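You operate a simulated robot arm through the tools that you are given. There is no shell and no other tool.

The job below is to be done with a simulated robot arm. You get a single attempt, and the scene is never put back.

## Task
Tighten the wheel bracket nut, then give the nipple four shots of grease.
Fine: the yellow pump stands ready in the nipple; spanner back, pump back in its block.

Only the result counts: the job must be done as asked and must still hold three seconds after the hand-in. Knocking over, shifting, dropping, spilling or breaking anything else fails it.

## Robot
A 7-joint arm with a two-finger parallel gripper, fixed in place. Base frame: the origin is on the floor under the middle of its stand, x ahead of it, y to its left, z up; the work surface is at about z = 900. Lengths are in mm, angles in rad, forces in N, time in s.
With the tool pointing down near the work surface it reaches from about 100 to 640 mm from the base axis. Its first joint turns from -1.152 to 1.152 rad. Payload 1.57 kg.
The TCP is the grasp point between the finger pads, 30 mm short of the fingertips. In the tool frame z runs along the fingers and y along their closing line. Largest opening 80 mm; finger width 17, thickness 12; the body of the gripper, 40 by 82 mm, starts 80 mm behind the TCP.
Orientation is that of the tool frame in the base frame, as a unit quaternion [x, y, z, w]. With the fingers straight down and closing along the base's y, the tool's x points along the base's -x, its y along +y and its z along -z.

## Interface
- The arm moves only by the tool play_rows. Its argument "plan" is a list of rows, each a list of 7 numbers: the finger opening in mm, from 0 to 80, then the shift along the tool's x, y, z in mm, then the turn, a rotation vector about the tool's x, y, z in rad. In form: [[grip, tx, ty, tz, wx, wy, wz], ...]. A call has 1 to 20 rows; each row shifts and turns the commanded pose from where the row before left it, along the tool's axes as they then stand. A row lasts 0.2 s, in which the tool goes at most 50 mm and 0.15 rad; a call with a longer step from one row to the next is refused whole, and so is a gripper value outside its range. A pose out of reach is approached as far as the arm can. The call stops where the force on the tool passes 40 N (or 10 N more than at its start, if that is more) or the arm is blocked; 0.2 s more then pass. The fingers move at their own pace (about 72 mm/s each) and stop on an object; they squeeze with about 40 N. The grip force told is the motor's: it shows also when the fingers shut on nothing. Time passes only in rows, and 0.2 s behind the last, so rows that do not move let the fingers close. The reply holds the time, the measured pose of the TCP, the force on the tool along the base axes, the opening and the grip force, in the units named above and with some noise, with the torque about the TCP (base axes, N m) and any sound that the robot's microphone picked up.
- Cameras (640 x 400 px; columns grow to the right, rows downward): "scene" is fixed at [47.7, 421.3, 1435.3]; the picture's right is [-0.87, -0.50, 0.00], its down [-0.23, 0.40, -0.89] and it looks along [0.44, -0.77, -0.46] (base axes); focal length 319 px, centre (320, 200). "wrist" rides on the gripper at [72, -7, -122] in the tool frame; the picture's right is [0.09, 1.00, 0.00], its down [-0.84, 0.08, -0.54] and it looks along [-0.54, 0.05, 0.84] (tool axes); focal length 238 px, centre (320, 200). There is no depth. A picture from a camera that has moved, and an enlarged one, comes with that camera's place and axes in the base frame and with its lens.
- capture(camera): a new picture of that camera. The clock stands still meanwhile.
- close_up(camera, box): a new picture of the part [left, top, right, bottom] of that camera's present view, enlarged. The clock stands still meanwhile.
- finish_job(): hands the job in; it is judged then, once.

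Nothing tells you positions but the pictures and the camera data. Unless the task says otherwise, let go and move clear before handing in.

The tools are called after "Request:" by a JSON object that holds its "api" and its "payload". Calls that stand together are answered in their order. play_rows: Moves the arm, as the interface text tells. Its arguments: {"type":"object","properties":{"plan":{"type":"array","items":{"type":"array","items":{"type":"number"}}}},"required":["plan"]} The other tools are called the same way: capture (camera) takes a picture; close_up (camera, box) takes an enlarged picture of a part of a camera's view; finish_job () hands the job in.

At the start:

```text
t: 0.0
ee_pos: [301.5, -100.8, 1253.7]
tool_rot: [0.0, 1.0, 0.0, 0.0]
wrist_force: [0.2, 0.1, -0.4]
wrist_torque: [-0.01, -0.01, -0.03]
finger_gap: 80.1
gripper_force: 0.0
```

scene: 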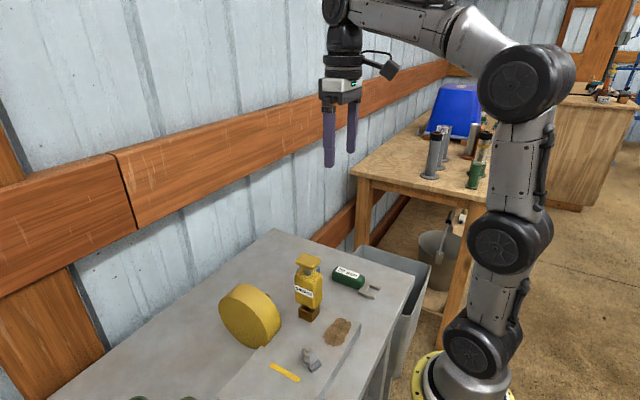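
wrist: 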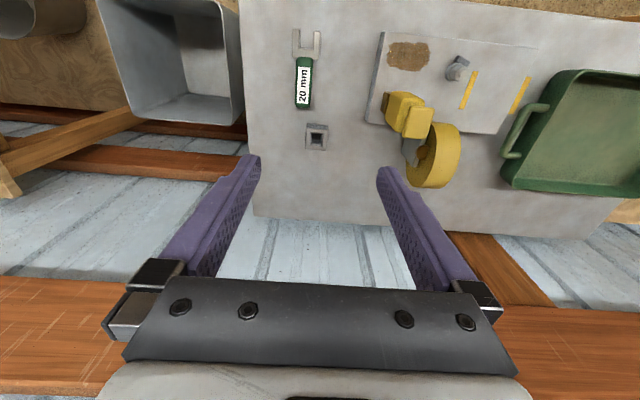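

I see a bench with a green-handled 20 mm spanner, a small block with a square socket, a yellow pump on the wheel bracket plate, a nut with yellow marks, and a yellow wheel. I'll look closer before moving.

Request:
{"api": "close_up", "payload": {"camera": "scene", "box": [200, 230, 420, 400]}}

Request:
{"api": "close_up", "payload": {"camera": "wrist", "box": [360, 20, 560, 200]}}

Request:
{"api": "close_up", "payload": {"camera": "wrist", "box": [250, 10, 410, 160]}}

```text
2.35 times, centred on (310, 315) of scene
camera zoom: at [47.7, 421.3, 1435.3], right [-0.87, -0.5, 0.0], down [-0.23, 0.4, -0.89], along [0.44, -0.77, -0.46], focal length 752 px, centre (344, -71)
```

zoom: 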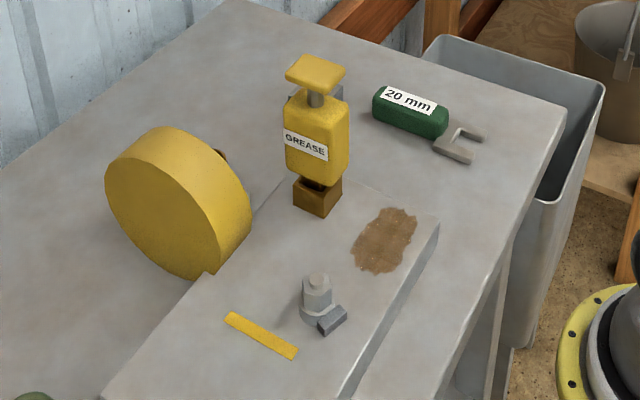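

```text
2.22 times, centred on (460, 110) of wrist
camera zoom: at [228.2, -105.5, 1376.5], right [-0.09, 1.0, 0.0], down [0.84, 0.08, 0.54], along [0.54, 0.05, -0.84], focal length 530 px, centre (9, 400)
```

zoom: 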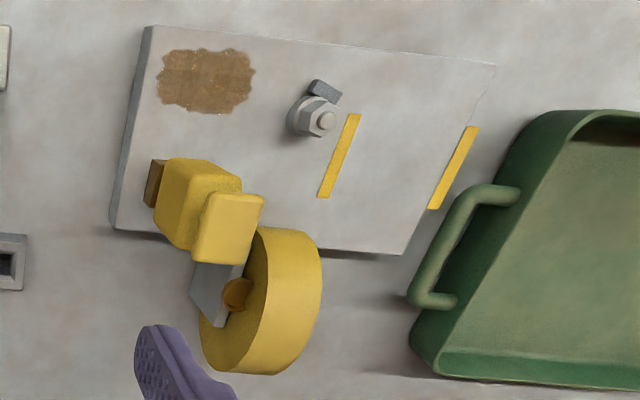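

```text
2.67 times, centred on (330, 85) of wrist
camera zoom: at [228.2, -105.5, 1376.5], right [-0.09, 1.0, 0.0], down [0.84, 0.08, 0.54], along [0.54, 0.05, -0.84], focal length 636 px, centre (293, 507)
```

zoom: 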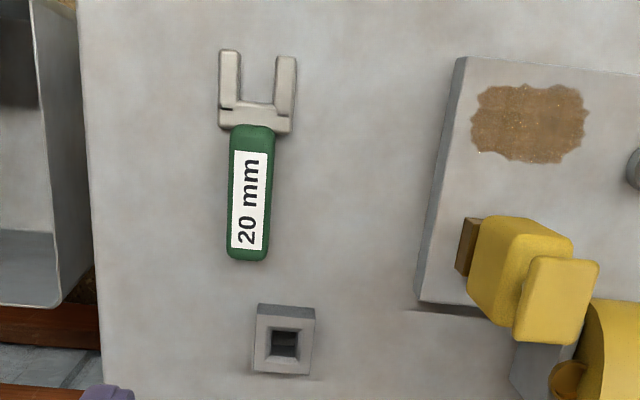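

The nut seems to be near (244, 113, 960), the spanner lies along x at y≈-128, the pump stands at about (298, 27) with its head at z≈1068, and the empty block is near (378, -98). I'll move to a higher viewpoint over the nut for a better look.

Request:
{"api": "play_rows", "payload": {"plan": [[80, 17, 29.6, 20, 0, 0, 0], [80, 17, 29.6, 20, 0, 0, 0], [80, 17, 29.6, 20, 0, 0, 0], [80, 17, 29.6, 20, 0, 0, 0], [80, 17, 29.6, 20, 0, 0, 0], [80, 17, 29.6, 20, 0, 0, 0], [80, 17, 29.6, 20, 0, 0, 0], [80, 0, 0, 0, 0, 0, 0]]}}

Request:
{"api": "capture", "payload": {"camera": "wrist"}}

Request:
{"api": "capture", "payload": {"camera": "scene"}}

```text
t: 1.8
ee_pos: [180.9, 107.7, 1114.8]
tool_rot: [0.0, 1.0, 0.0, 0.0]
wrist_force: [-0.7, -0.4, 0.1]
wrist_torque: [0.02, -0.01, -0.01]
finger_gap: 80.1
gripper_force: 0.1
```

```text
taken
camera wrist: at [107.9, 101.8, 1237.2], right [-0.09, 1.0, 0.0], down [0.84, 0.08, 0.54], along [0.54, 0.05, -0.84], focal length 238 px, centre (320, 200)
```

wrist: 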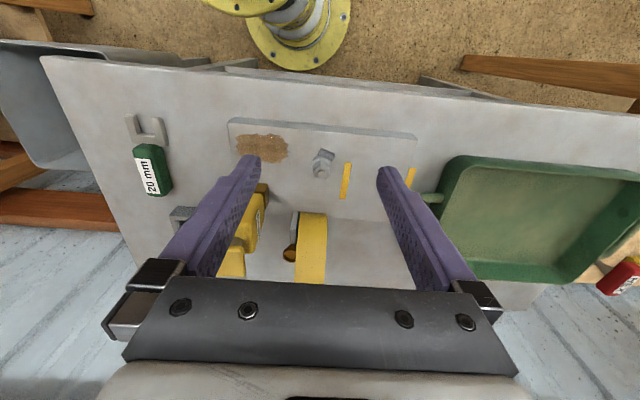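

```text
taken
```

scene: 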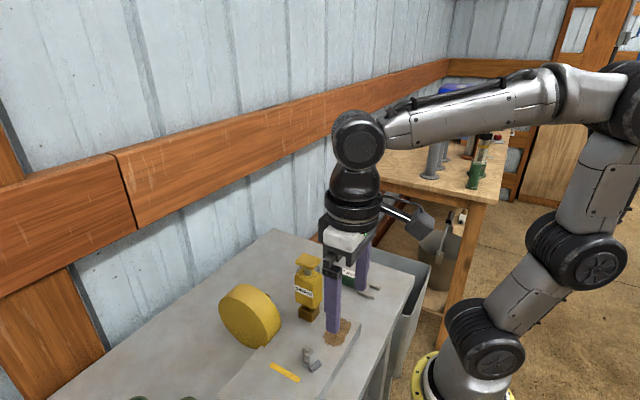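

Request:
{"api": "close_up", "payload": {"camera": "wrist", "box": [280, 120, 420, 210]}}

Request:
{"api": "close_up", "payload": {"camera": "wrist", "box": [200, 100, 440, 290]}}

Request:
{"api": "close_up", "payload": {"camera": "scene", "box": [250, 320, 370, 395]}}

Request:
{"api": "close_up", "payload": {"camera": "scene", "box": [210, 240, 350, 350]}}

```text
4.44 times, centred on (350, 165) of wrist
camera zoom: at [107.9, 101.8, 1237.2], right [-0.09, 1.0, 0.0], down [0.84, 0.08, 0.54], along [0.54, 0.05, -0.84], focal length 1059 px, centre (187, 356)
```

zoom: 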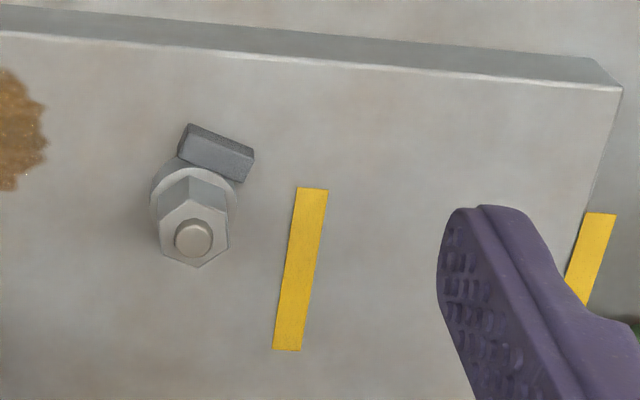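

```text
2.11 times, centred on (320, 195) of wrist
camera zoom: at [107.9, 101.8, 1237.2], right [-0.09, 1.0, 0.0], down [0.84, 0.08, 0.54], along [0.54, 0.05, -0.84], focal length 502 px, centre (320, 210)
```

zoom: 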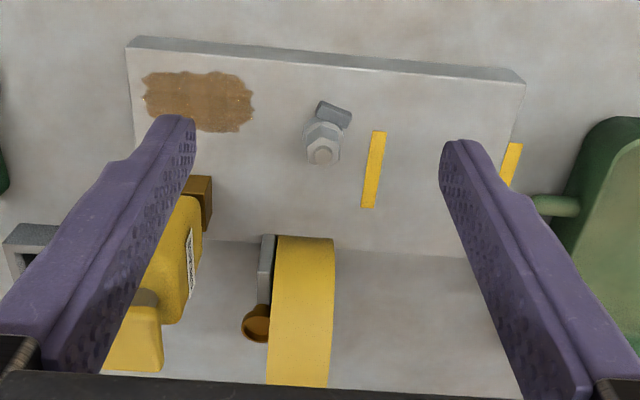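

```text
5.33 times, centred on (310, 358) of scene
camera zoom: at [47.6, 421.3, 1435.3], right [-0.87, -0.5, 0.0], down [-0.23, 0.4, -0.89], along [0.44, -0.77, -0.46], focal length 1704 px, centre (373, -640)
```

zoom: 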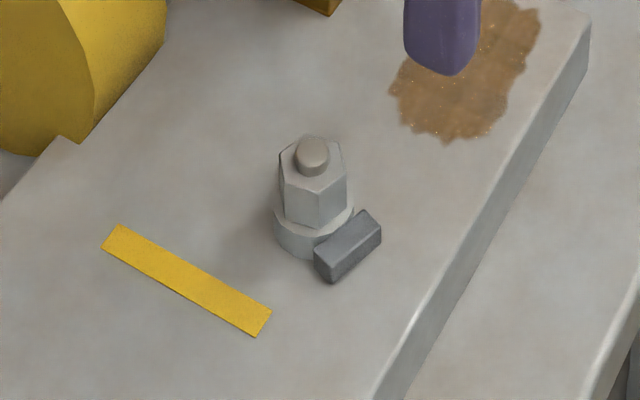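

```text
3.64 times, centred on (280, 295) of scene
camera zoom: at [47.6, 421.3, 1435.3], right [-0.87, -0.5, 0.0], down [-0.23, 0.4, -0.89], along [0.44, -0.77, -0.46], focal length 1162 px, centre (466, -146)
```

zoom: 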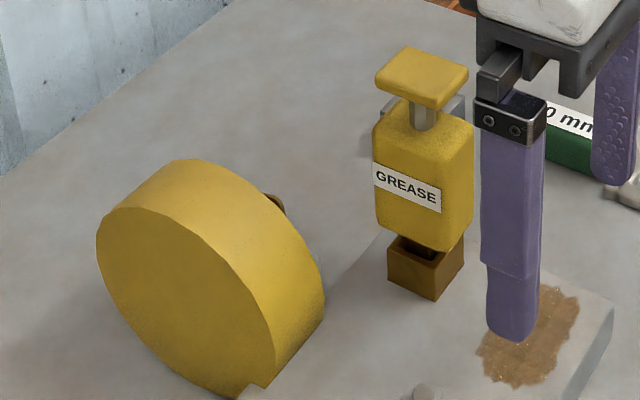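

The nut is a hex with two flats parallel to x, sitting on a round boss, with a small grey lug on its base-side. The wheel and pump block the +x side, so the spanner handle will have to point elsewhere. I'll go closer for a precise measurement.

Request:
{"api": "play_rows", "payload": {"plan": [[80, -10, 0, 30, 0, 0, 0], [80, -10, 0, 40, 0, 0, 0], [80, -8, 2, 40, 0, 0, 0], [80, 0, 0, 0, 0, 0, 0]]}}

Request:
{"api": "capture", "payload": {"camera": "wrist"}}

Request:
{"api": "close_up", "payload": {"camera": "wrist", "box": [270, 155, 370, 217]}}

Request:
{"api": "close_up", "payload": {"camera": "wrist", "box": [240, 140, 400, 240]}}

```text
t: 2.8
ee_pos: [211.4, 109.0, 1002.8]
tool_rot: [0.0, 1.0, 0.0, 0.0]
wrist_force: [0.2, 0.0, 0.1]
wrist_torque: [-0.05, 0.02, 0.03]
finger_gap: 80.0
gripper_force: 0.0
```

```text
taken
camera wrist: at [137.9, 104.3, 1126.8], right [-0.09, 1.0, 0.0], down [0.84, 0.08, 0.54], along [0.54, 0.05, -0.84], focal length 238 px, centre (320, 200)
```

wrist: 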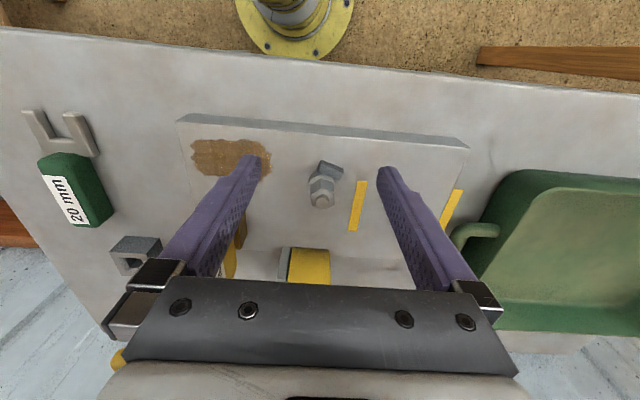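

```text
6.40 times, centred on (320, 186) of wrist
camera zoom: at [137.9, 104.3, 1126.8], right [-0.09, 1.0, 0.0], down [0.84, 0.08, 0.54], along [0.54, 0.05, -0.84], focal length 1525 px, centre (320, 290)
```

zoom: 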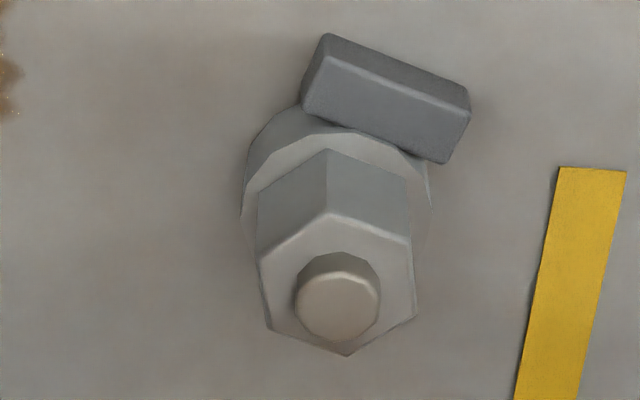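

```text
4.00 times, centred on (320, 190) of wrist
camera zoom: at [137.9, 104.3, 1126.8], right [-0.09, 1.0, 0.0], down [0.84, 0.08, 0.54], along [0.54, 0.05, -0.84], focal length 953 px, centre (320, 240)
```

zoom: 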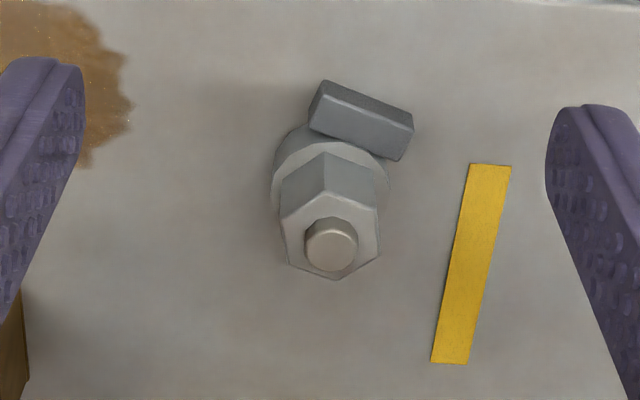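

The nut is about 17 mm tall with its centre at roughly (243, 116), its flats turned about 11° from x, and the lug sits below nut level. Next I'll look closely at the spanner from above before gripping it.

Request:
{"api": "play_rows", "payload": {"plan": [[80, 0, 0, -38, 0, 0, 0], [80, 0, 0, -38, 0, 0, 0], [80, 0, 0, -38, 0, 0, 0], [80, 3, -41, 0, 0, 0, 0], [80, 3, -41, 0, 0, 0, 0], [80, 3, -41, 0, 0, 0, 0], [80, 3, -41, 0, 0, 0, 0], [80, 3, -41, 0, 0, 0, 0], [80, 3, -39, 0, 0, 0, 0], [80, 0, 0, 40, 0, 0, 0], [80, 0, 0, 40, 0, 0, 0], [80, 0, 0, 40, 0, 0, 0], [80, 0, 0, 0, 0, 0, 0]]}}

Request:
{"api": "capture", "payload": {"camera": "wrist"}}

Request:
{"api": "close_up", "payload": {"camera": "wrist", "box": [240, 100, 400, 200]}}

Request:
{"api": "close_up", "payload": {"camera": "wrist", "box": [240, 190, 400, 290]}}

```text
t: 5.6
ee_pos: [191.6, -135.1, 997.7]
tool_rot: [0.0, 1.0, 0.0, 0.0]
wrist_force: [-0.4, 0.7, 0.1]
wrist_torque: [0.02, -0.04, -0.02]
finger_gap: 80.0
gripper_force: 0.1
```

```text
taken
camera wrist: at [118.7, -140.2, 1121.3], right [-0.09, 1.0, 0.0], down [0.84, 0.08, 0.54], along [0.54, 0.05, -0.84], focal length 238 px, centre (320, 200)
```

wrist: 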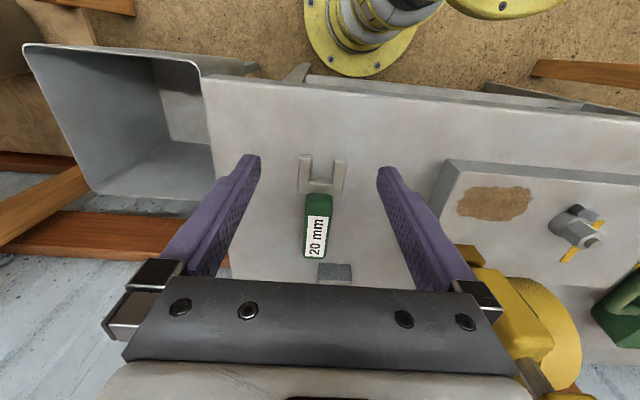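

```text
4.00 times, centred on (320, 150) of wrist
camera zoom: at [118.7, -140.2, 1121.3], right [-0.09, 1.0, 0.0], down [0.84, 0.08, 0.54], along [0.54, 0.05, -0.84], focal length 953 px, centre (320, 400)
```

zoom: 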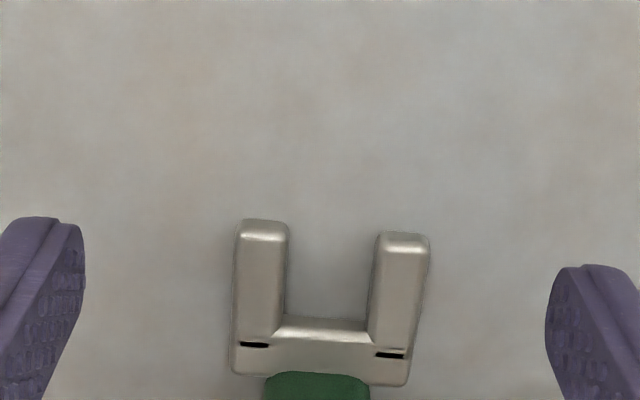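

```text
4.00 times, centred on (320, 240) of wrist
camera zoom: at [118.7, -140.2, 1121.3], right [-0.09, 1.0, 0.0], down [0.84, 0.08, 0.54], along [0.54, 0.05, -0.84], focal length 953 px, centre (320, 40)
```

zoom: 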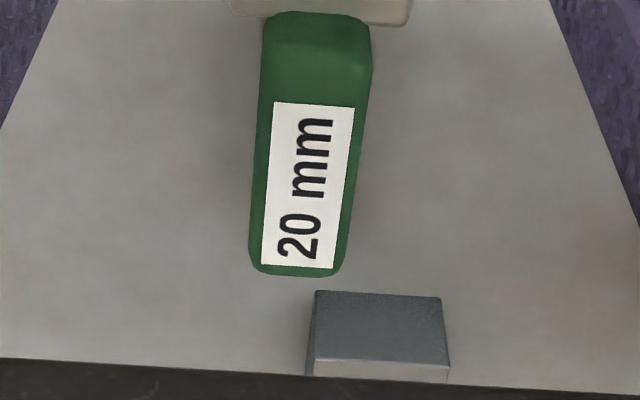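

The spanner's jaw opens toward the base with about 21–22 mm opening, lying at y≈-129 with the handle from x≈241 to 328. I'll check its height from the scene camera.

Request:
{"api": "close_up", "payload": {"camera": "scene", "box": [310, 245, 400, 315]}}

Request:
{"api": "capture", "payload": {"camera": "scene"}}

```text
5.71 times, centred on (355, 280) of scene
camera zoom: at [47.7, 421.3, 1435.3], right [-0.87, -0.5, 0.0], down [-0.23, 0.4, -0.89], along [0.44, -0.77, -0.46], focal length 1825 px, centre (120, -257)
```

zoom: 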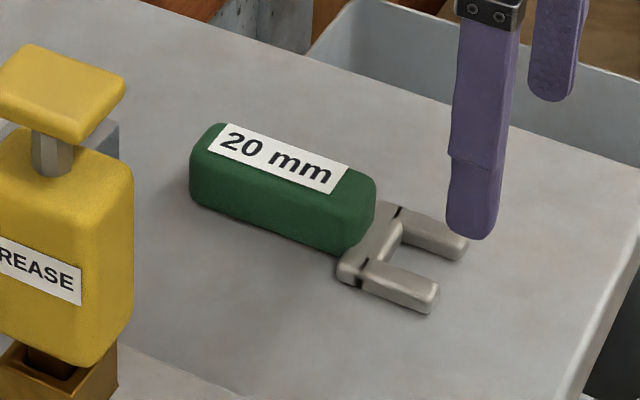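

```text
taken
```

scene: 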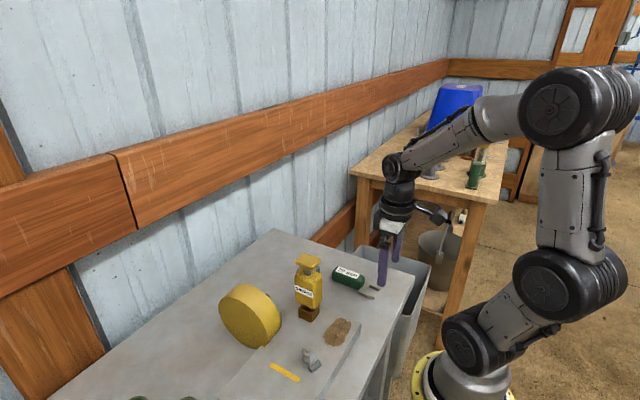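

The handle is roughly 24 mm tall and 28 mm wide, with the jaw about mid-height. I'll move above the handle near x=300 and look down to check the centring before lowering.

Request:
{"api": "play_rows", "payload": {"plan": [[80, -36, 2.2, 0, 0, 0, 0], [80, -36, 2.2, 0, 0, 0, 0], [80, -36.4, 2.2, 0, 0, 0, 0], [80, 0, 0, 30, 0, 0, 0], [80, 0, 0, 10, 0, 0, 0], [80, 0, 0, 0, 0, 0, 0]]}}

Request:
{"api": "capture", "payload": {"camera": "wrist"}}

Request:
{"api": "close_up", "payload": {"camera": "scene", "box": [300, 220, 420, 310]}}

```text
t: 7.0
ee_pos: [300.8, -128.4, 958.7]
tool_rot: [0.0, 1.0, 0.0, 0.0]
wrist_force: [0.2, 0.3, -0.4]
wrist_torque: [-0.01, 0.01, 0.01]
finger_gap: 79.9
gripper_force: 0.0
```

```text
taken
camera wrist: at [227.7, -133.5, 1080.9], right [-0.09, 1.0, 0.0], down [0.84, 0.08, 0.54], along [0.54, 0.05, -0.84], focal length 238 px, centre (320, 200)
```

wrist: 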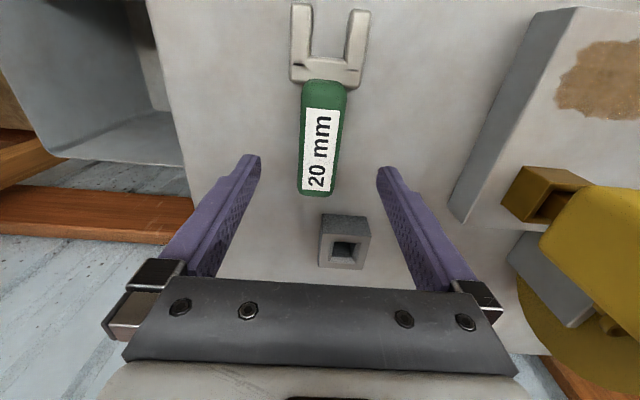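

```text
4.44 times, centred on (360, 265) of scene
camera zoom: at [47.7, 421.3, 1435.3], right [-0.87, -0.5, 0.0], down [-0.23, 0.4, -0.89], along [0.44, -0.77, -0.46], focal length 1420 px, centre (142, -89)
```

zoom: 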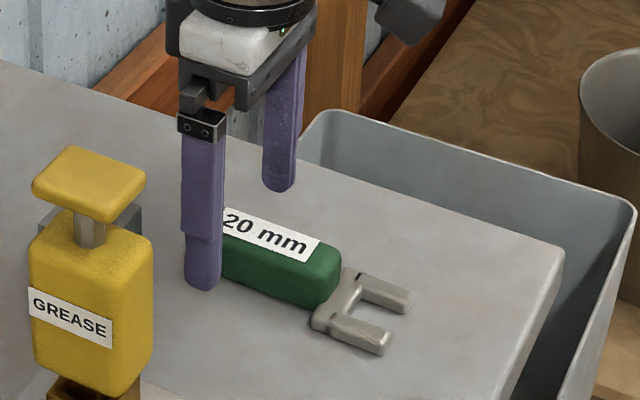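

The handle is centred between the fingers, running along x. I'll lower so the fingertips are just above the bench and then close on the handle.

Request:
{"api": "play_rows", "payload": {"plan": [[80, 0, 0, 10, 0, 0, 0], [80, 0, 0, 8, 0, 0, 0], [80, 0, 0, 5, 0, 0, 0], [80, 0, 0, 2, 0, 0, 0], [80, 0, 0, 0, 0, 0, 0]]}}

Request:
{"api": "close_up", "payload": {"camera": "scene", "box": [310, 245, 400, 315]}}

```text
t: 8.2
ee_pos: [301.2, -128.1, 933.3]
tool_rot: [0.0, 1.0, 0.0, 0.0]
wrist_force: [0.4, 0.0, -0.3]
wrist_torque: [0.01, 0.0, 0.05]
finger_gap: 80.1
gripper_force: 0.0
```

```text
5.71 times, centred on (355, 280) of scene
camera zoom: at [47.7, 421.3, 1435.3], right [-0.87, -0.5, 0.0], down [-0.23, 0.4, -0.89], along [0.44, -0.77, -0.46], focal length 1825 px, centre (120, -257)
```

zoom: 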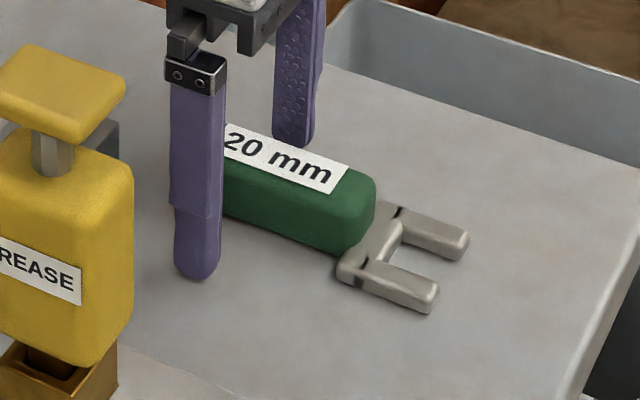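

The fingertips are just above the bench beside the handle with no contact force. I'll close on the handle.

Request:
{"api": "play_rows", "payload": {"plan": [[10, 0, 0, 0, 0, 0, 0], [10, 0, 0, 0, 0, 0, 0], [10, 0, 0, 0, 0, 0, 0], [10, 0, 0, 0, 0, 0, 0], [10, 0, 0, 0, 0, 0, 0]]}}

Request:
{"api": "capture", "payload": {"camera": "wrist"}}

Request:
{"api": "close_up", "payload": {"camera": "scene", "box": [310, 245, 400, 315]}}

```text
t: 9.4
ee_pos: [300.8, -127.9, 932.0]
tool_rot: [0.0, 1.0, 0.0, 0.0]
wrist_force: [0.2, -0.1, 1.0]
wrist_torque: [0.02, -0.06, 0.0]
finger_gap: 27.4
gripper_force: 38.4
```

```text
taken
camera wrist: at [227.7, -133.7, 1055.7], right [-0.09, 1.0, 0.0], down [0.84, 0.08, 0.54], along [0.54, 0.05, -0.84], focal length 238 px, centre (320, 200)
```

wrist: 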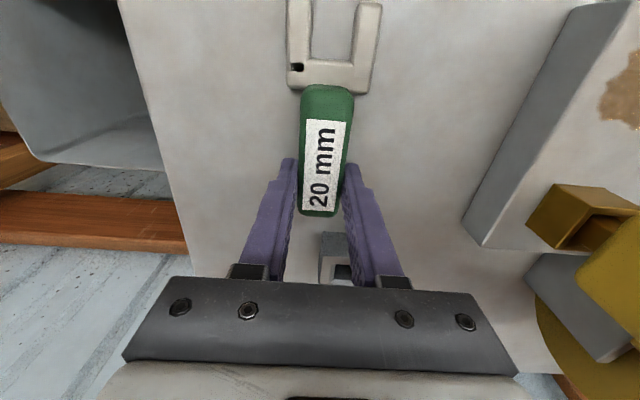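

```text
5.71 times, centred on (355, 280) of scene
camera zoom: at [47.7, 421.3, 1435.3], right [-0.87, -0.5, 0.0], down [-0.23, 0.4, -0.89], along [0.44, -0.77, -0.46], focal length 1825 px, centre (120, -257)
```

zoom: 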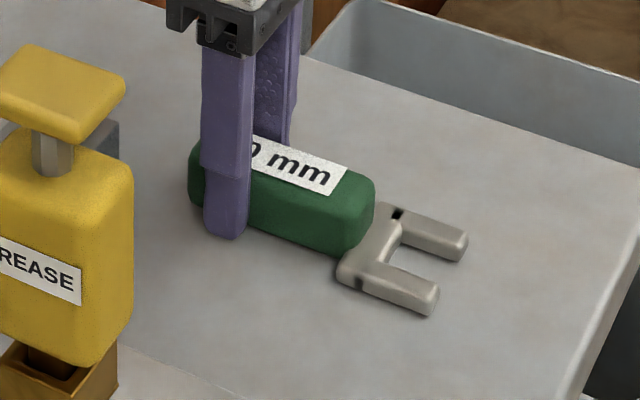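

The handle is gripped at a 27.4 mm gap. I'll lift it straight up and check that the spanner comes along level.

Request:
{"api": "play_rows", "payload": {"plan": [[10, 0, 0, -20, 0, 0, 0], [10, 0, 0, -40, 0, 0, 0], [10, 0, 0, -45, 0, 0, 0], [10, 0, 0, -45, 0, 0, 0], [10, 0, 0, -45, 0, 0, 0], [10, 0, 0, 0, 0, 0, 0]]}}

Request:
{"api": "capture", "payload": {"camera": "wrist"}}

Request:
{"api": "close_up", "payload": {"camera": "scene", "box": [290, 120, 450, 240]}}

```text
t: 10.8
ee_pos: [300.7, -128.7, 1127.9]
tool_rot: [-0.001, 1.0, 0.0, -0.001]
wrist_force: [0.3, 0.7, -0.5]
wrist_torque: [0.0, 0.02, 0.02]
finger_gap: 9.9
gripper_force: 0.1
```

```text
taken
camera wrist: at [227.4, -134.0, 1251.4], right [-0.09, 1.0, 0.0], down [0.84, 0.08, 0.54], along [0.54, 0.05, -0.84], focal length 238 px, centre (320, 200)
```

wrist: 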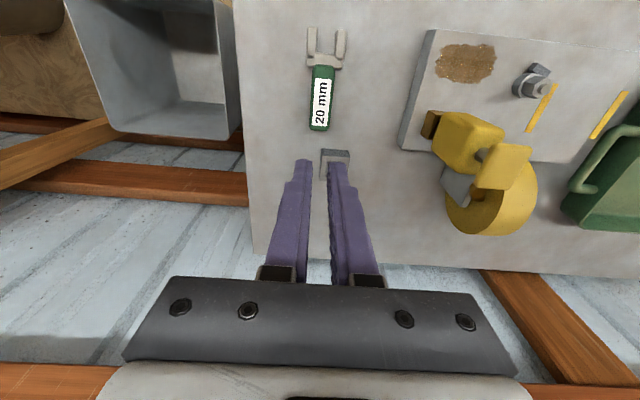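

```text
3.33 times, centred on (370, 180) of scene
camera zoom: at [47.6, 421.3, 1435.3], right [-0.87, -0.5, 0.0], down [-0.23, 0.4, -0.89], along [0.44, -0.77, -0.46], focal length 1065 px, centre (153, 267)
```

zoom: 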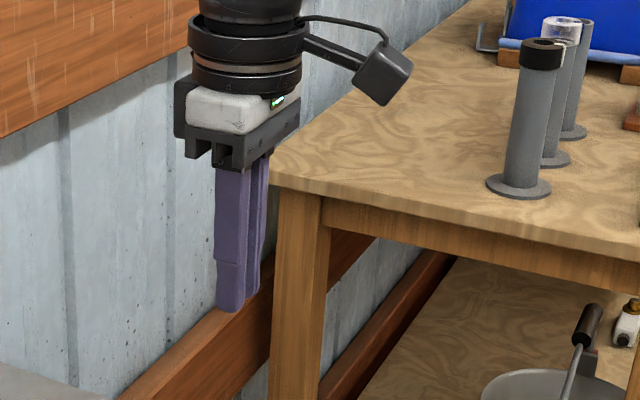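

The fingers slipped off and the spanner stayed on the bench. I'll examine whether it moved and re-measure its height.

Request:
{"api": "close_up", "payload": {"camera": "wrist", "box": [260, 10, 400, 150]}}

Request:
{"api": "close_up", "payload": {"camera": "scene", "box": [310, 245, 400, 315]}}

```text
2.86 times, centred on (330, 80) of wrist
camera zoom: at [227.4, -134.0, 1251.4], right [-0.09, 1.0, 0.0], down [0.84, 0.08, 0.54], along [0.54, 0.05, -0.84], focal length 681 px, centre (291, 543)
```

zoom: 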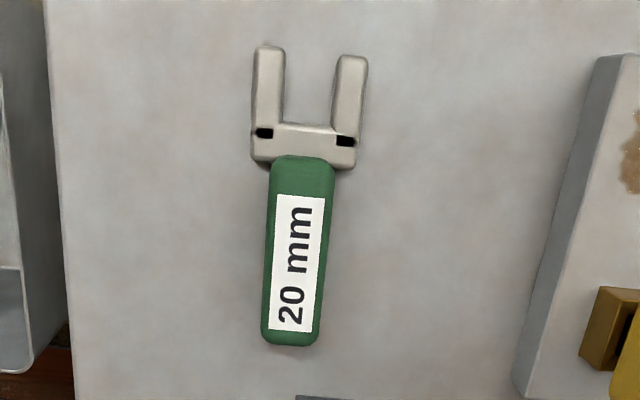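

```text
5.71 times, centred on (355, 280) of scene
camera zoom: at [47.6, 421.3, 1435.3], right [-0.87, -0.5, 0.0], down [-0.23, 0.4, -0.89], along [0.44, -0.77, -0.46], focal length 1825 px, centre (120, -257)
```

zoom: 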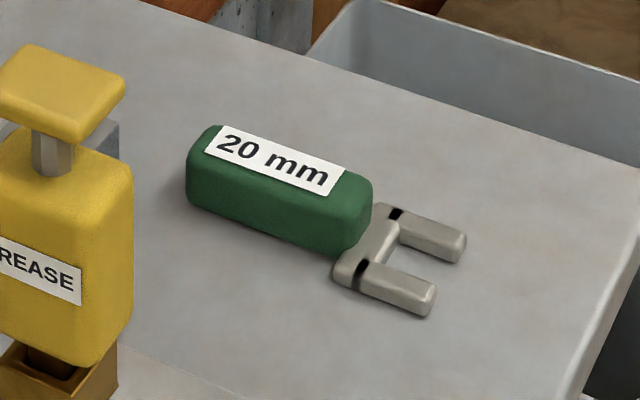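

The spanner barely moved (about 1 mm). I gripped too near the handle's end, so it probably pivoted out; I'll grip nearer the middle/balance point and lift slowly.

Request:
{"api": "play_rows", "payload": {"plan": [[80, 14, 1, 0, 0, 0, 0], [80, 14, 1, 0, 0, 0, 0], [80, 0, 0, 45, 0, 0, 0], [80, 0, 0, 45, 0, 0, 0], [80, 0, 0, 45, 0, 0, 0], [80, 0, 0, 35, 0, 0, 0], [80, 0, 0, 15, 0, 0, 0], [80, 0, 0, 8, 0, 0, 0], [80, 0, 0, 0, 0, 0, 0]]}}

Request:
{"api": "capture", "payload": {"camera": "wrist"}}

```text
t: 12.8
ee_pos: [272.0, -126.5, 934.7]
tool_rot: [0.0, 1.0, 0.0, 0.0]
wrist_force: [-0.6, 0.3, 0.0]
wrist_torque: [0.0, 0.02, 0.0]
finger_gap: 80.0
gripper_force: 0.1
```

```text
taken
camera wrist: at [198.8, -132.1, 1057.0], right [-0.09, 1.0, 0.0], down [0.84, 0.08, 0.54], along [0.54, 0.05, -0.84], focal length 238 px, centre (320, 200)
```

wrist: 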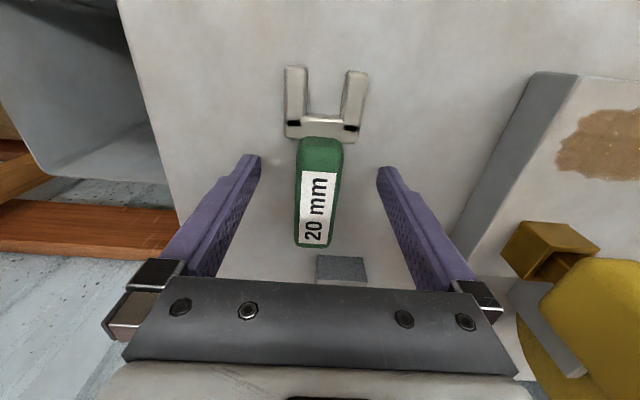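

The fingers straddle the handle around its middle. I'll ease down the last few millimetres and feel for the bench.

Request:
{"api": "play_rows", "payload": {"plan": [[80, 0, 0, 1.5, 0, 0, 0], [80, 0, 0, 1, 0, 0, 0], [80, 0, 0, 0.5, 0, 0, 0], [80, 0, 0, 0, 0, 0, 0]]}}

```text
t: 13.8
ee_pos: [272.8, -127.1, 930.9]
tool_rot: [-0.001, 1.0, 0.0, 0.0]
wrist_force: [-0.4, 0.1, -0.5]
wrist_torque: [-0.02, 0.0, 0.0]
finger_gap: 79.9
gripper_force: 0.0
```

No contact with the bench yet, so I'll close here and lift slowly in small steps, reading the force.

Request:
{"api": "play_rows", "payload": {"plan": [[0, 0, 0, 0, 0, 0, 0], [0, 0, 0, 0, 0, 0, 0], [0, 0, 0, 0, 0, 0, 0], [0, 0, 0, 0, 0, 0, 0], [0, 0, 0, 0, 0, 0, 0], [0, 0, 0, -2, 0, 0, 0], [0, 0, 0, -3, 0, 0, 0], [0, 0, 0, -3, 0, 0, 0], [0, 0, 0, 0, 0, 0, 0]]}}

Request:
{"api": "close_up", "payload": {"camera": "scene", "box": [310, 245, 400, 315]}}

Request:
{"api": "capture", "payload": {"camera": "wrist"}}

```text
t: 15.8
ee_pos: [272.2, -126.8, 939.2]
tool_rot: [0.0, 1.0, 0.0, 0.0]
wrist_force: [-0.4, 0.3, -1.4]
wrist_torque: [0.03, -0.02, -0.01]
finger_gap: 27.6
gripper_force: 38.2
```

```text
5.71 times, centred on (355, 280) of scene
camera zoom: at [47.7, 421.3, 1435.3], right [-0.87, -0.5, 0.0], down [-0.23, 0.4, -0.89], along [0.44, -0.77, -0.46], focal length 1825 px, centre (120, -257)
```

zoom: 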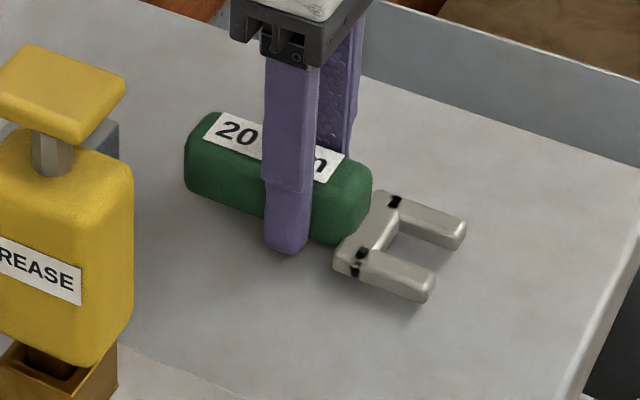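

```text
taken
camera wrist: at [199.2, -131.7, 1062.5], right [-0.09, 1.0, 0.0], down [0.84, 0.08, 0.54], along [0.54, 0.05, -0.84], focal length 238 px, centre (320, 200)
```

wrist: 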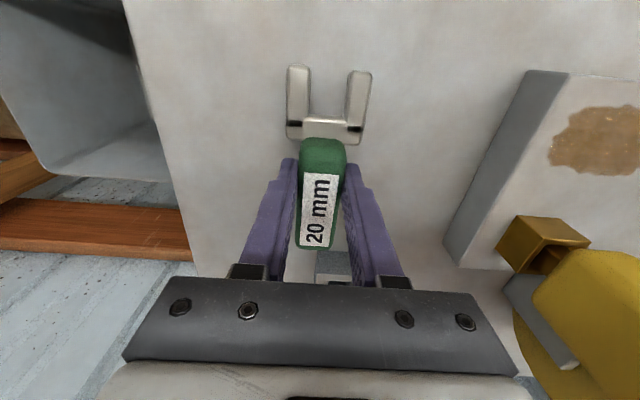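

The spanner is now lifted off the bench, held level with about 1.4 N of weight. I'll measure the jaw in the wrist view, which stays fixed relative to the gripper.

Request:
{"api": "close_up", "payload": {"camera": "wrist", "box": [260, 50, 400, 150]}}

Request:
{"api": "play_rows", "payload": {"plan": [[0, 0, 0, -5, 0, 0, 0], [0, 0, 0, -8, 0, 0, 0], [0, 0, 0, -10, 0, 0, 0], [0, 0, 0, -12, 0, 0, 0], [0, 0, 0, -15, 0, 0, 0], [0, 0, 0, -15, 0, 0, 0], [0, 0, 0, 0, 0, 0, 0]]}}

Request:
{"api": "close_up", "payload": {"camera": "wrist", "box": [260, 50, 400, 150]}}

Request:
{"api": "close_up", "payload": {"camera": "scene", "box": [310, 205, 400, 275]}}

```text
4.00 times, centred on (330, 100) of wrist
camera zoom: at [199.2, -131.7, 1062.5], right [-0.09, 1.0, 0.0], down [0.84, 0.08, 0.54], along [0.54, 0.05, -0.84], focal length 953 px, centre (280, 600)
```

zoom: 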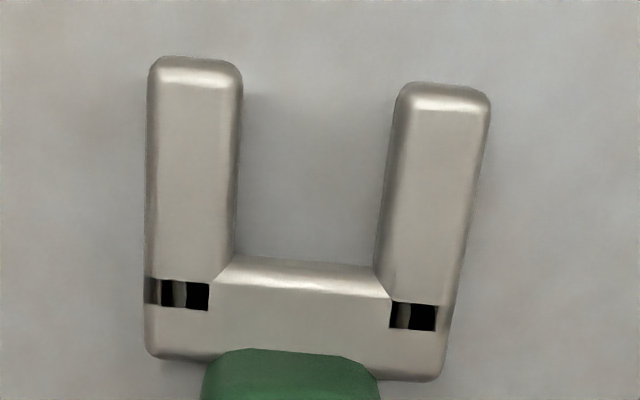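

```text
t: 17.4
ee_pos: [272.5, -127.5, 1003.7]
tool_rot: [-0.001, 1.0, 0.0, 0.0]
wrist_force: [-0.9, 0.2, -2.8]
wrist_torque: [0.0, 0.03, 0.02]
finger_gap: 27.4
gripper_force: 38.3
```

```text
4.00 times, centred on (330, 100) of wrist
camera zoom: at [199.6, -131.9, 1127.6], right [-0.09, 1.0, 0.0], down [0.84, 0.08, 0.54], along [0.54, 0.05, -0.84], focal length 953 px, centre (280, 600)
```

zoom: 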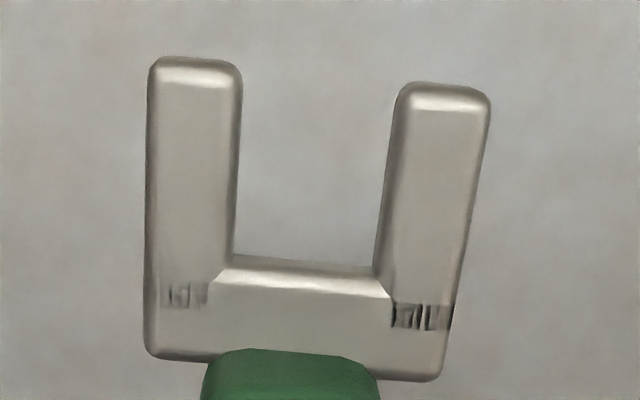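

```text
5.71 times, centred on (355, 240) of scene
camera zoom: at [47.7, 421.3, 1435.3], right [-0.87, -0.5, 0.0], down [-0.23, 0.4, -0.89], along [0.44, -0.77, -0.46], focal length 1825 px, centre (120, -29)
```

zoom: 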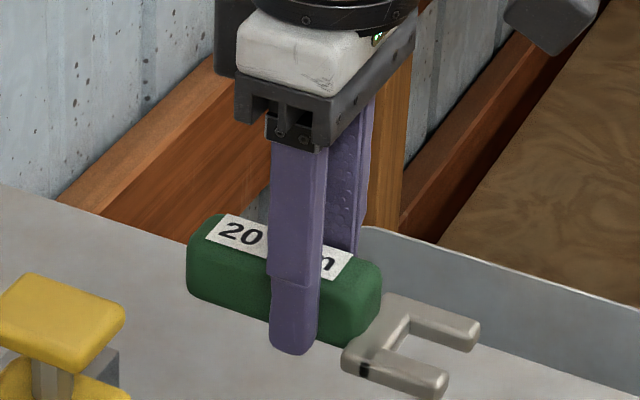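

The grip is steady: jaw slot is about 21.6 mm wide, parallel to the tool x axis, its root 38 mm and tips 64 mm from the TCP. I'll raise it clear, carry it over and turn it so the handle points to about 131° (away from wheel and pump).

Request:
{"api": "play_rows", "payload": {"plan": [[0, 0, 0, -15, 0, 0, 0], [0, 0, 0, -25, 0, 0, 0], [0, 0, 0, -25, 0, 0, 0], [0, 0, 0, -25, 0, 0, 0], [0, 0, 0, -25, 0, 0, 0], [0, 0, 0, -15, 0, 0, 0], [0, 4, 12, 0, 0, 0, 0], [0, 7, 26, 0, 0, 0, 0], [0, 7, 26, 0, 0, 0, 0], [0, 7, 26, 0, 0, 0, 0], [0, 7, 26, 0, 0, 0, 0], [0, 7, 26, 0, 0, 0, 0], [0, 7, 26, 0, 0, 0, 0], [0, 7, 26, 0, 0, 0, 0], [0, 7, 26, 0, 0, 0, 0], [0, 7, 26, 0, 0, 0, 0], [0, 7, 26, 0, 0, 0, 0], [0, 5, 20, 0, 0, 0, 0], [0, 3, 12, 0, 0, 0, 0], [0, 0, 0, 0, 0, 0, 0]]}}

```text
t: 21.6
ee_pos: [190.5, 177.5, 1133.4]
tool_rot: [0.0, 1.0, 0.0, 0.0]
wrist_force: [-0.1, -0.3, -1.6]
wrist_torque: [0.0, -0.01, 0.01]
finger_gap: 27.4
gripper_force: 37.9
```

Still holding the spanner at (190, 177, 1133). Now I'll turn the tool so the handle points to about 131°.

Request:
{"api": "play_rows", "payload": {"plan": [[0, 0, 0, 0, 0, 0, -0.07], [0, 0, 0, 0, 0, 0, -0.13], [0, 0, 0, 0, 0, 0, -0.13], [0, 0, 0, 0, 0, 0, -0.13], [0, 0, 0, 0, 0, 0, -0.13], [0, 0, 0, 0, 0, 0, -0.13], [0, 0, 0, 0, 0, 0, -0.13], [0, 0, 0, 0, 0, 0, -0.13], [0, 0, 0, 0, 0, 0, -0.13], [0, 0, 0, 0, 0, 0, -0.13], [0, 0, 0, 0, 0, 0, -0.13], [0, 0, 0, 0, 0, 0, -0.13], [0, 0, 0, 0, 0, 0, -0.13], [0, 0, 0, 0, 0, 0, -0.13], [0, 0, 0, 0, 0, 0, -0.13], [0, 0, 0, 0, 0, 0, -0.13], [0, 0, 0, 0, 0, 0, -0.13], [0, 0, 0, 0, 0, 0, -0.1364], [0, 0, 0, 0, 0, 0, 0]]}}

Request:
{"api": "capture", "payload": {"camera": "wrist"}}

Request:
{"api": "capture", "payload": {"camera": "scene"}}

```text
t: 25.6
ee_pos: [190.8, 177.2, 1134.1]
tool_rot: [0.91, -0.414, 0.0, 0.0]
wrist_force: [0.6, -0.3, -0.5]
wrist_torque: [-0.03, -0.01, 0.0]
finger_gap: 27.3
gripper_force: 38.0
```

```text
taken
camera wrist: at [241.8, 129.1, 1257.5], right [-0.69, -0.72, 0.0], down [-0.61, 0.58, 0.54], along [-0.39, 0.37, -0.84], focal length 238 px, centre (320, 200)
```

wrist: 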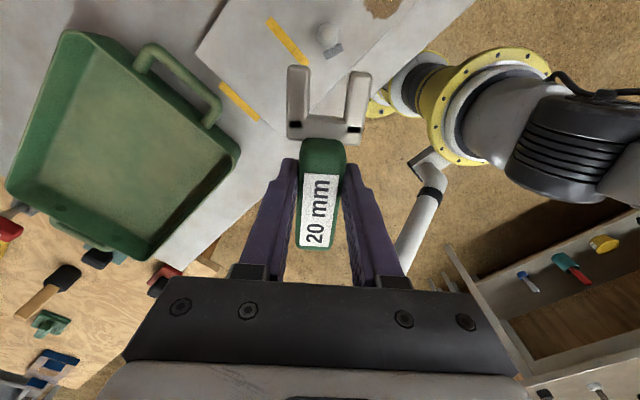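

```text
taken
```

scene: 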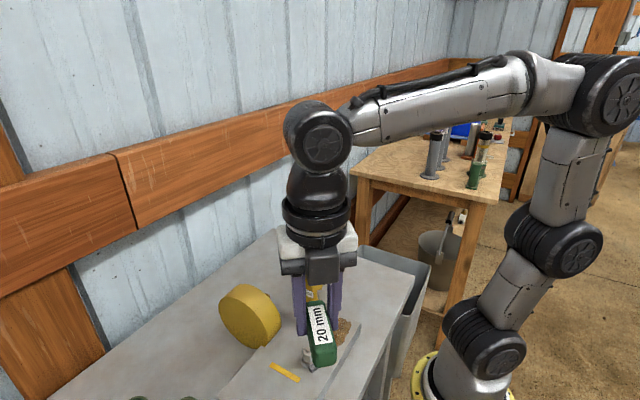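

The tool is at the commanded 131° yaw with the spanner held. I'll lower to about z=1010 to see the nut alongside the jaw.

Request:
{"api": "play_rows", "payload": {"plan": [[0, 0, 0, 15, 0, 0, 0], [0, 0, 0, 25, 0, 0, 0], [0, 0, 0, 25, 0, 0, 0], [0, 0, 0, 25, 0, 0, 0], [0, 0, 0, 20, 0, 0, 0], [0, 0, 0, 12, 0, 0, 0], [0, 0, 0, 0, 0, 0, 0]]}}

Request:
{"api": "capture", "payload": {"camera": "wrist"}}

Request:
{"api": "close_up", "payload": {"camera": "wrist", "box": [260, 0, 420, 100]}}

Request:
{"api": "close_up", "payload": {"camera": "scene", "box": [250, 290, 370, 395]}}

```text
t: 27.2
ee_pos: [190.4, 178.2, 1013.4]
tool_rot: [0.91, -0.415, 0.0, 0.0]
wrist_force: [0.5, 0.2, -1.8]
wrist_torque: [-0.03, -0.03, -0.02]
finger_gap: 27.4
gripper_force: 37.6
```

```text
taken
camera wrist: at [241.8, 129.1, 1135.4], right [-0.69, -0.72, 0.0], down [-0.61, 0.58, 0.54], along [-0.39, 0.37, -0.84], focal length 238 px, centre (320, 200)
```

wrist: 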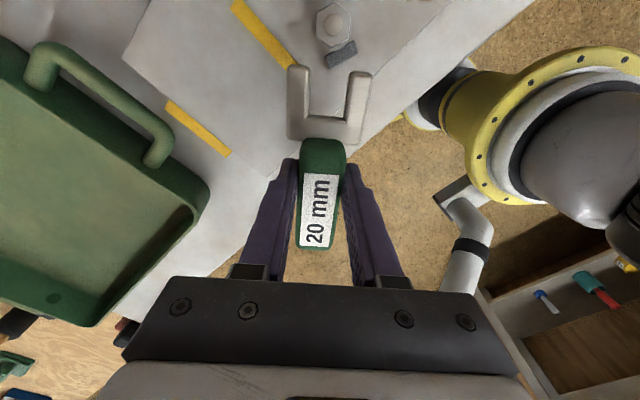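

```text
4.00 times, centred on (340, 50) of wrist
camera zoom: at [241.8, 129.1, 1135.4], right [-0.69, -0.72, 0.0], down [-0.61, 0.58, 0.54], along [-0.39, 0.37, -0.84], focal length 953 px, centre (240, 800)
```

zoom: 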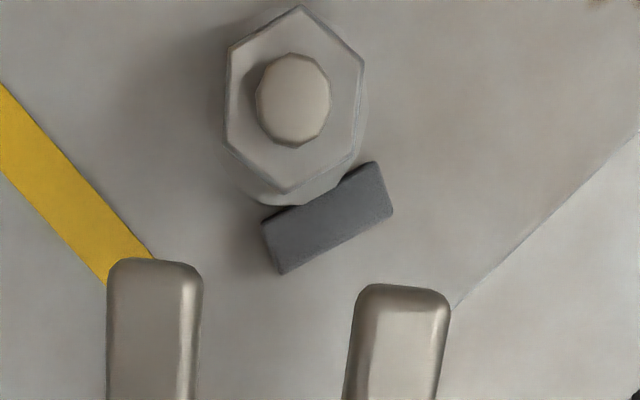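

```text
3.81 times, centred on (310, 342) of scene
camera zoom: at [47.7, 421.4, 1435.3], right [-0.87, -0.5, 0.0], down [-0.23, 0.4, -0.89], along [0.44, -0.77, -0.46], focal length 1217 px, centre (358, -343)
```

zoom: 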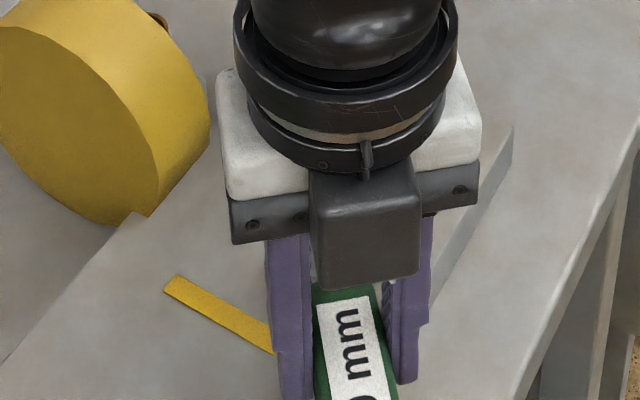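

I can see the nut and lug clearly: nut centre ≈ (243.8, 116.3), top z ≈ 960, lug top z ≈ 940, so the jaw at 948–961 clears the lug. I'll trim the yaw by ~1.2°, correct sideways by ~2 mm, and lower to engagement height just in front of the nut.

Request:
{"api": "play_rows", "payload": {"plan": [[0, 0, 0, 0, 0, 0, -0.02], [0, 0, 2.2, 5, 0, 0, 0], [0, 0, 0, 10, 0, 0, 0], [0, 0, 0, 10, 0, 0, 0], [0, 0, 0, 6, 0, 0, 0], [0, 0, 0, 5, 0, 0, 0], [0, 0, 0, 0, 0, 0, 0]]}}

Request:
{"api": "capture", "payload": {"camera": "wrist"}}

Request:
{"api": "close_up", "payload": {"camera": "wrist", "box": [260, 0, 420, 100]}}

Request:
{"api": "close_up", "payload": {"camera": "scene", "box": [250, 290, 370, 395]}}

```text
t: 28.8
ee_pos: [189.4, 176.0, 976.1]
tool_rot: [0.914, -0.405, 0.0, 0.0]
wrist_force: [-0.1, -1.2, -2.3]
wrist_torque: [-0.02, 0.01, 0.0]
finger_gap: 27.2
gripper_force: 37.8
```

```text
taken
camera wrist: at [240.9, 128.2, 1099.3], right [-0.68, -0.74, 0.0], down [-0.62, 0.57, 0.54], along [-0.4, 0.37, -0.84], focal length 238 px, centre (320, 200)
```

wrist: 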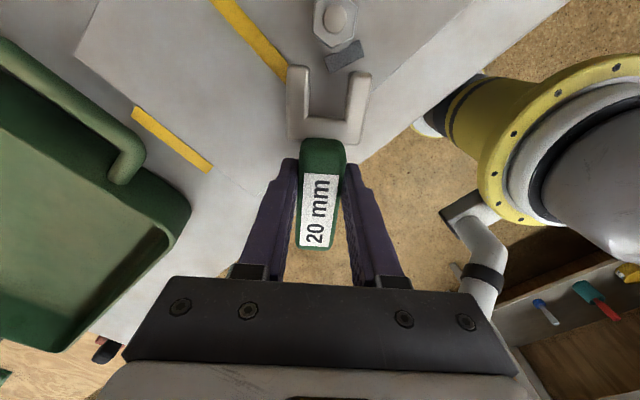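

```text
4.00 times, centred on (340, 50) of wrist
camera zoom: at [240.9, 128.2, 1099.3], right [-0.68, -0.74, 0.0], down [-0.62, 0.57, 0.54], along [-0.4, 0.37, -0.84], focal length 953 px, centre (240, 800)
```

zoom: 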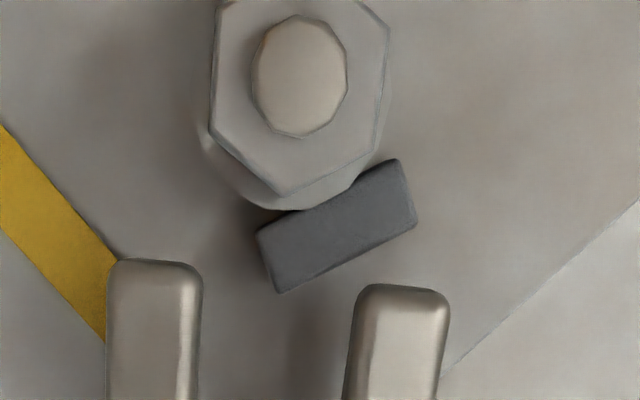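

```text
3.81 times, centred on (310, 342) of scene
camera zoom: at [47.7, 421.4, 1435.3], right [-0.87, -0.5, 0.0], down [-0.23, 0.4, -0.89], along [0.44, -0.77, -0.46], focal length 1217 px, centre (358, -343)
```

zoom: 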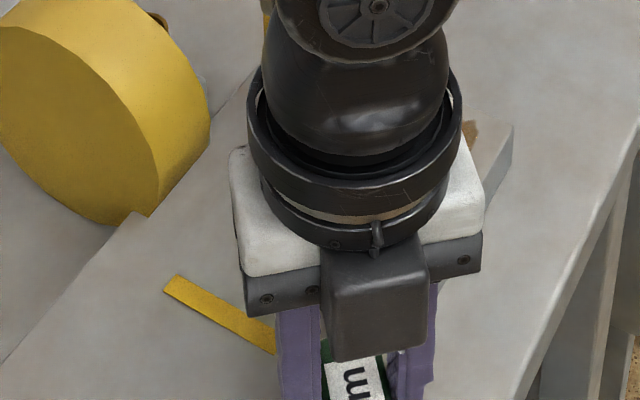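

The jaw is at nut height, with the nut straight ahead and centred within ~0.4 mm. I'll trim and slide forward part-way, checking forces.

Request:
{"api": "play_rows", "payload": {"plan": [[0, 0, -0.4, 0, 0, 0, 0], [0, 4, 0, 0, 0, 0, 0], [0, 4, 0, 0, 0, 0, 0], [0, 4, 0, 0, 0, 0, 0], [0, 3, 0, 0, 0, 0, 0], [0, 0, 0, 0, 0, 0, 0]]}}

Request:
{"api": "close_up", "payload": {"camera": "wrist", "box": [260, 0, 420, 100]}}

```text
t: 30.2
ee_pos: [199.2, 164.9, 975.9]
tool_rot: [0.914, -0.405, 0.0, 0.0]
wrist_force: [0.1, 0.3, -1.2]
wrist_torque: [-0.01, 0.01, -0.01]
finger_gap: 27.3
gripper_force: 37.9
```

```text
4.00 times, centred on (340, 50) of wrist
camera zoom: at [251.5, 117.6, 1099.6], right [-0.68, -0.74, 0.0], down [-0.62, 0.57, 0.54], along [-0.4, 0.37, -0.84], focal length 953 px, centre (240, 800)
```

zoom: 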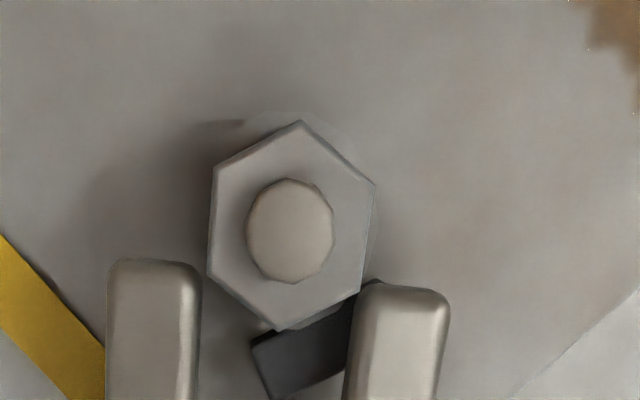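

The nut's front corner is entering the slot, well centred with about 1 mm clearance each side. I'll trim +0.3 mm and slide the rest of the way until seated.

Request:
{"api": "play_rows", "payload": {"plan": [[0, 3, 0.3, 0, 0, 0, 0], [0, 3, 0, 0, 0, 0, 0], [0, 3, 0, 0, 0, 0, 0], [0, 3, 0, 0, 0, 0, 0], [0, 3, 0, 0, 0, 0, 0], [0, 2, 0, 0, 0, 0, 0], [0, 0, 0, 0, 0, 0, 0]]}}

Request:
{"api": "close_up", "payload": {"camera": "wrist", "box": [250, 50, 410, 150]}}

```text
t: 31.8
ee_pos: [211.9, 153.1, 976.5]
tool_rot: [0.914, -0.405, 0.0, 0.0]
wrist_force: [-0.2, 0.1, -2.4]
wrist_torque: [-0.06, 0.0, 0.0]
finger_gap: 27.3
gripper_force: 37.8
```

```text
4.00 times, centred on (330, 100) of wrist
camera zoom: at [262.9, 105.0, 1099.4], right [-0.68, -0.74, 0.0], down [-0.62, 0.57, 0.54], along [-0.4, 0.37, -0.84], focal length 953 px, centre (280, 600)
```

zoom: 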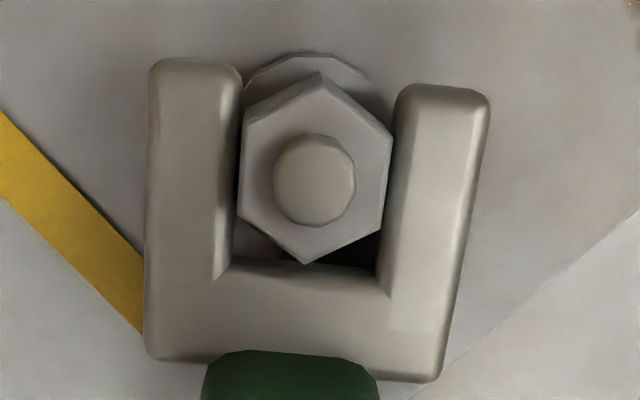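

The jaw is seated around the nut. Now I'll start turning clockwise (seen from above) around the nut axis in small steps, watching the force.

Request:
{"api": "play_rows", "payload": {"plan": [[0, 0.05, -1.57, 0, 0, 0, 0.03], [0, 0.09, -2.62, 0, 0, 0, 0.05], [0, 0.09, -2.62, 0, 0, 0, 0.05], [0, 0.09, -2.62, 0, 0, 0, 0.05], [0, 0, 0, 0, 0, 0, 0]]}}

Request:
{"api": "close_up", "payload": {"camera": "wrist", "box": [250, 50, 410, 150]}}

```text
t: 33.0
ee_pos: [217.9, 158.2, 976.4]
tool_rot: [0.874, -0.487, -0.001, 0.001]
wrist_force: [0.3, -2.1, -1.3]
wrist_torque: [-0.08, -0.01, -0.05]
finger_gap: 27.2
gripper_force: 37.9
```

```text
4.00 times, centred on (330, 100) of wrist
camera zoom: at [260.8, 101.6, 1099.4], right [-0.8, -0.6, 0.0], down [-0.51, 0.67, 0.54], along [-0.33, 0.43, -0.84], focal length 953 px, centre (280, 600)
```

zoom: 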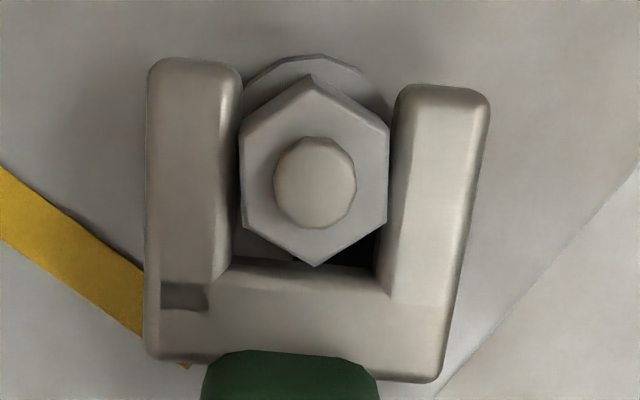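

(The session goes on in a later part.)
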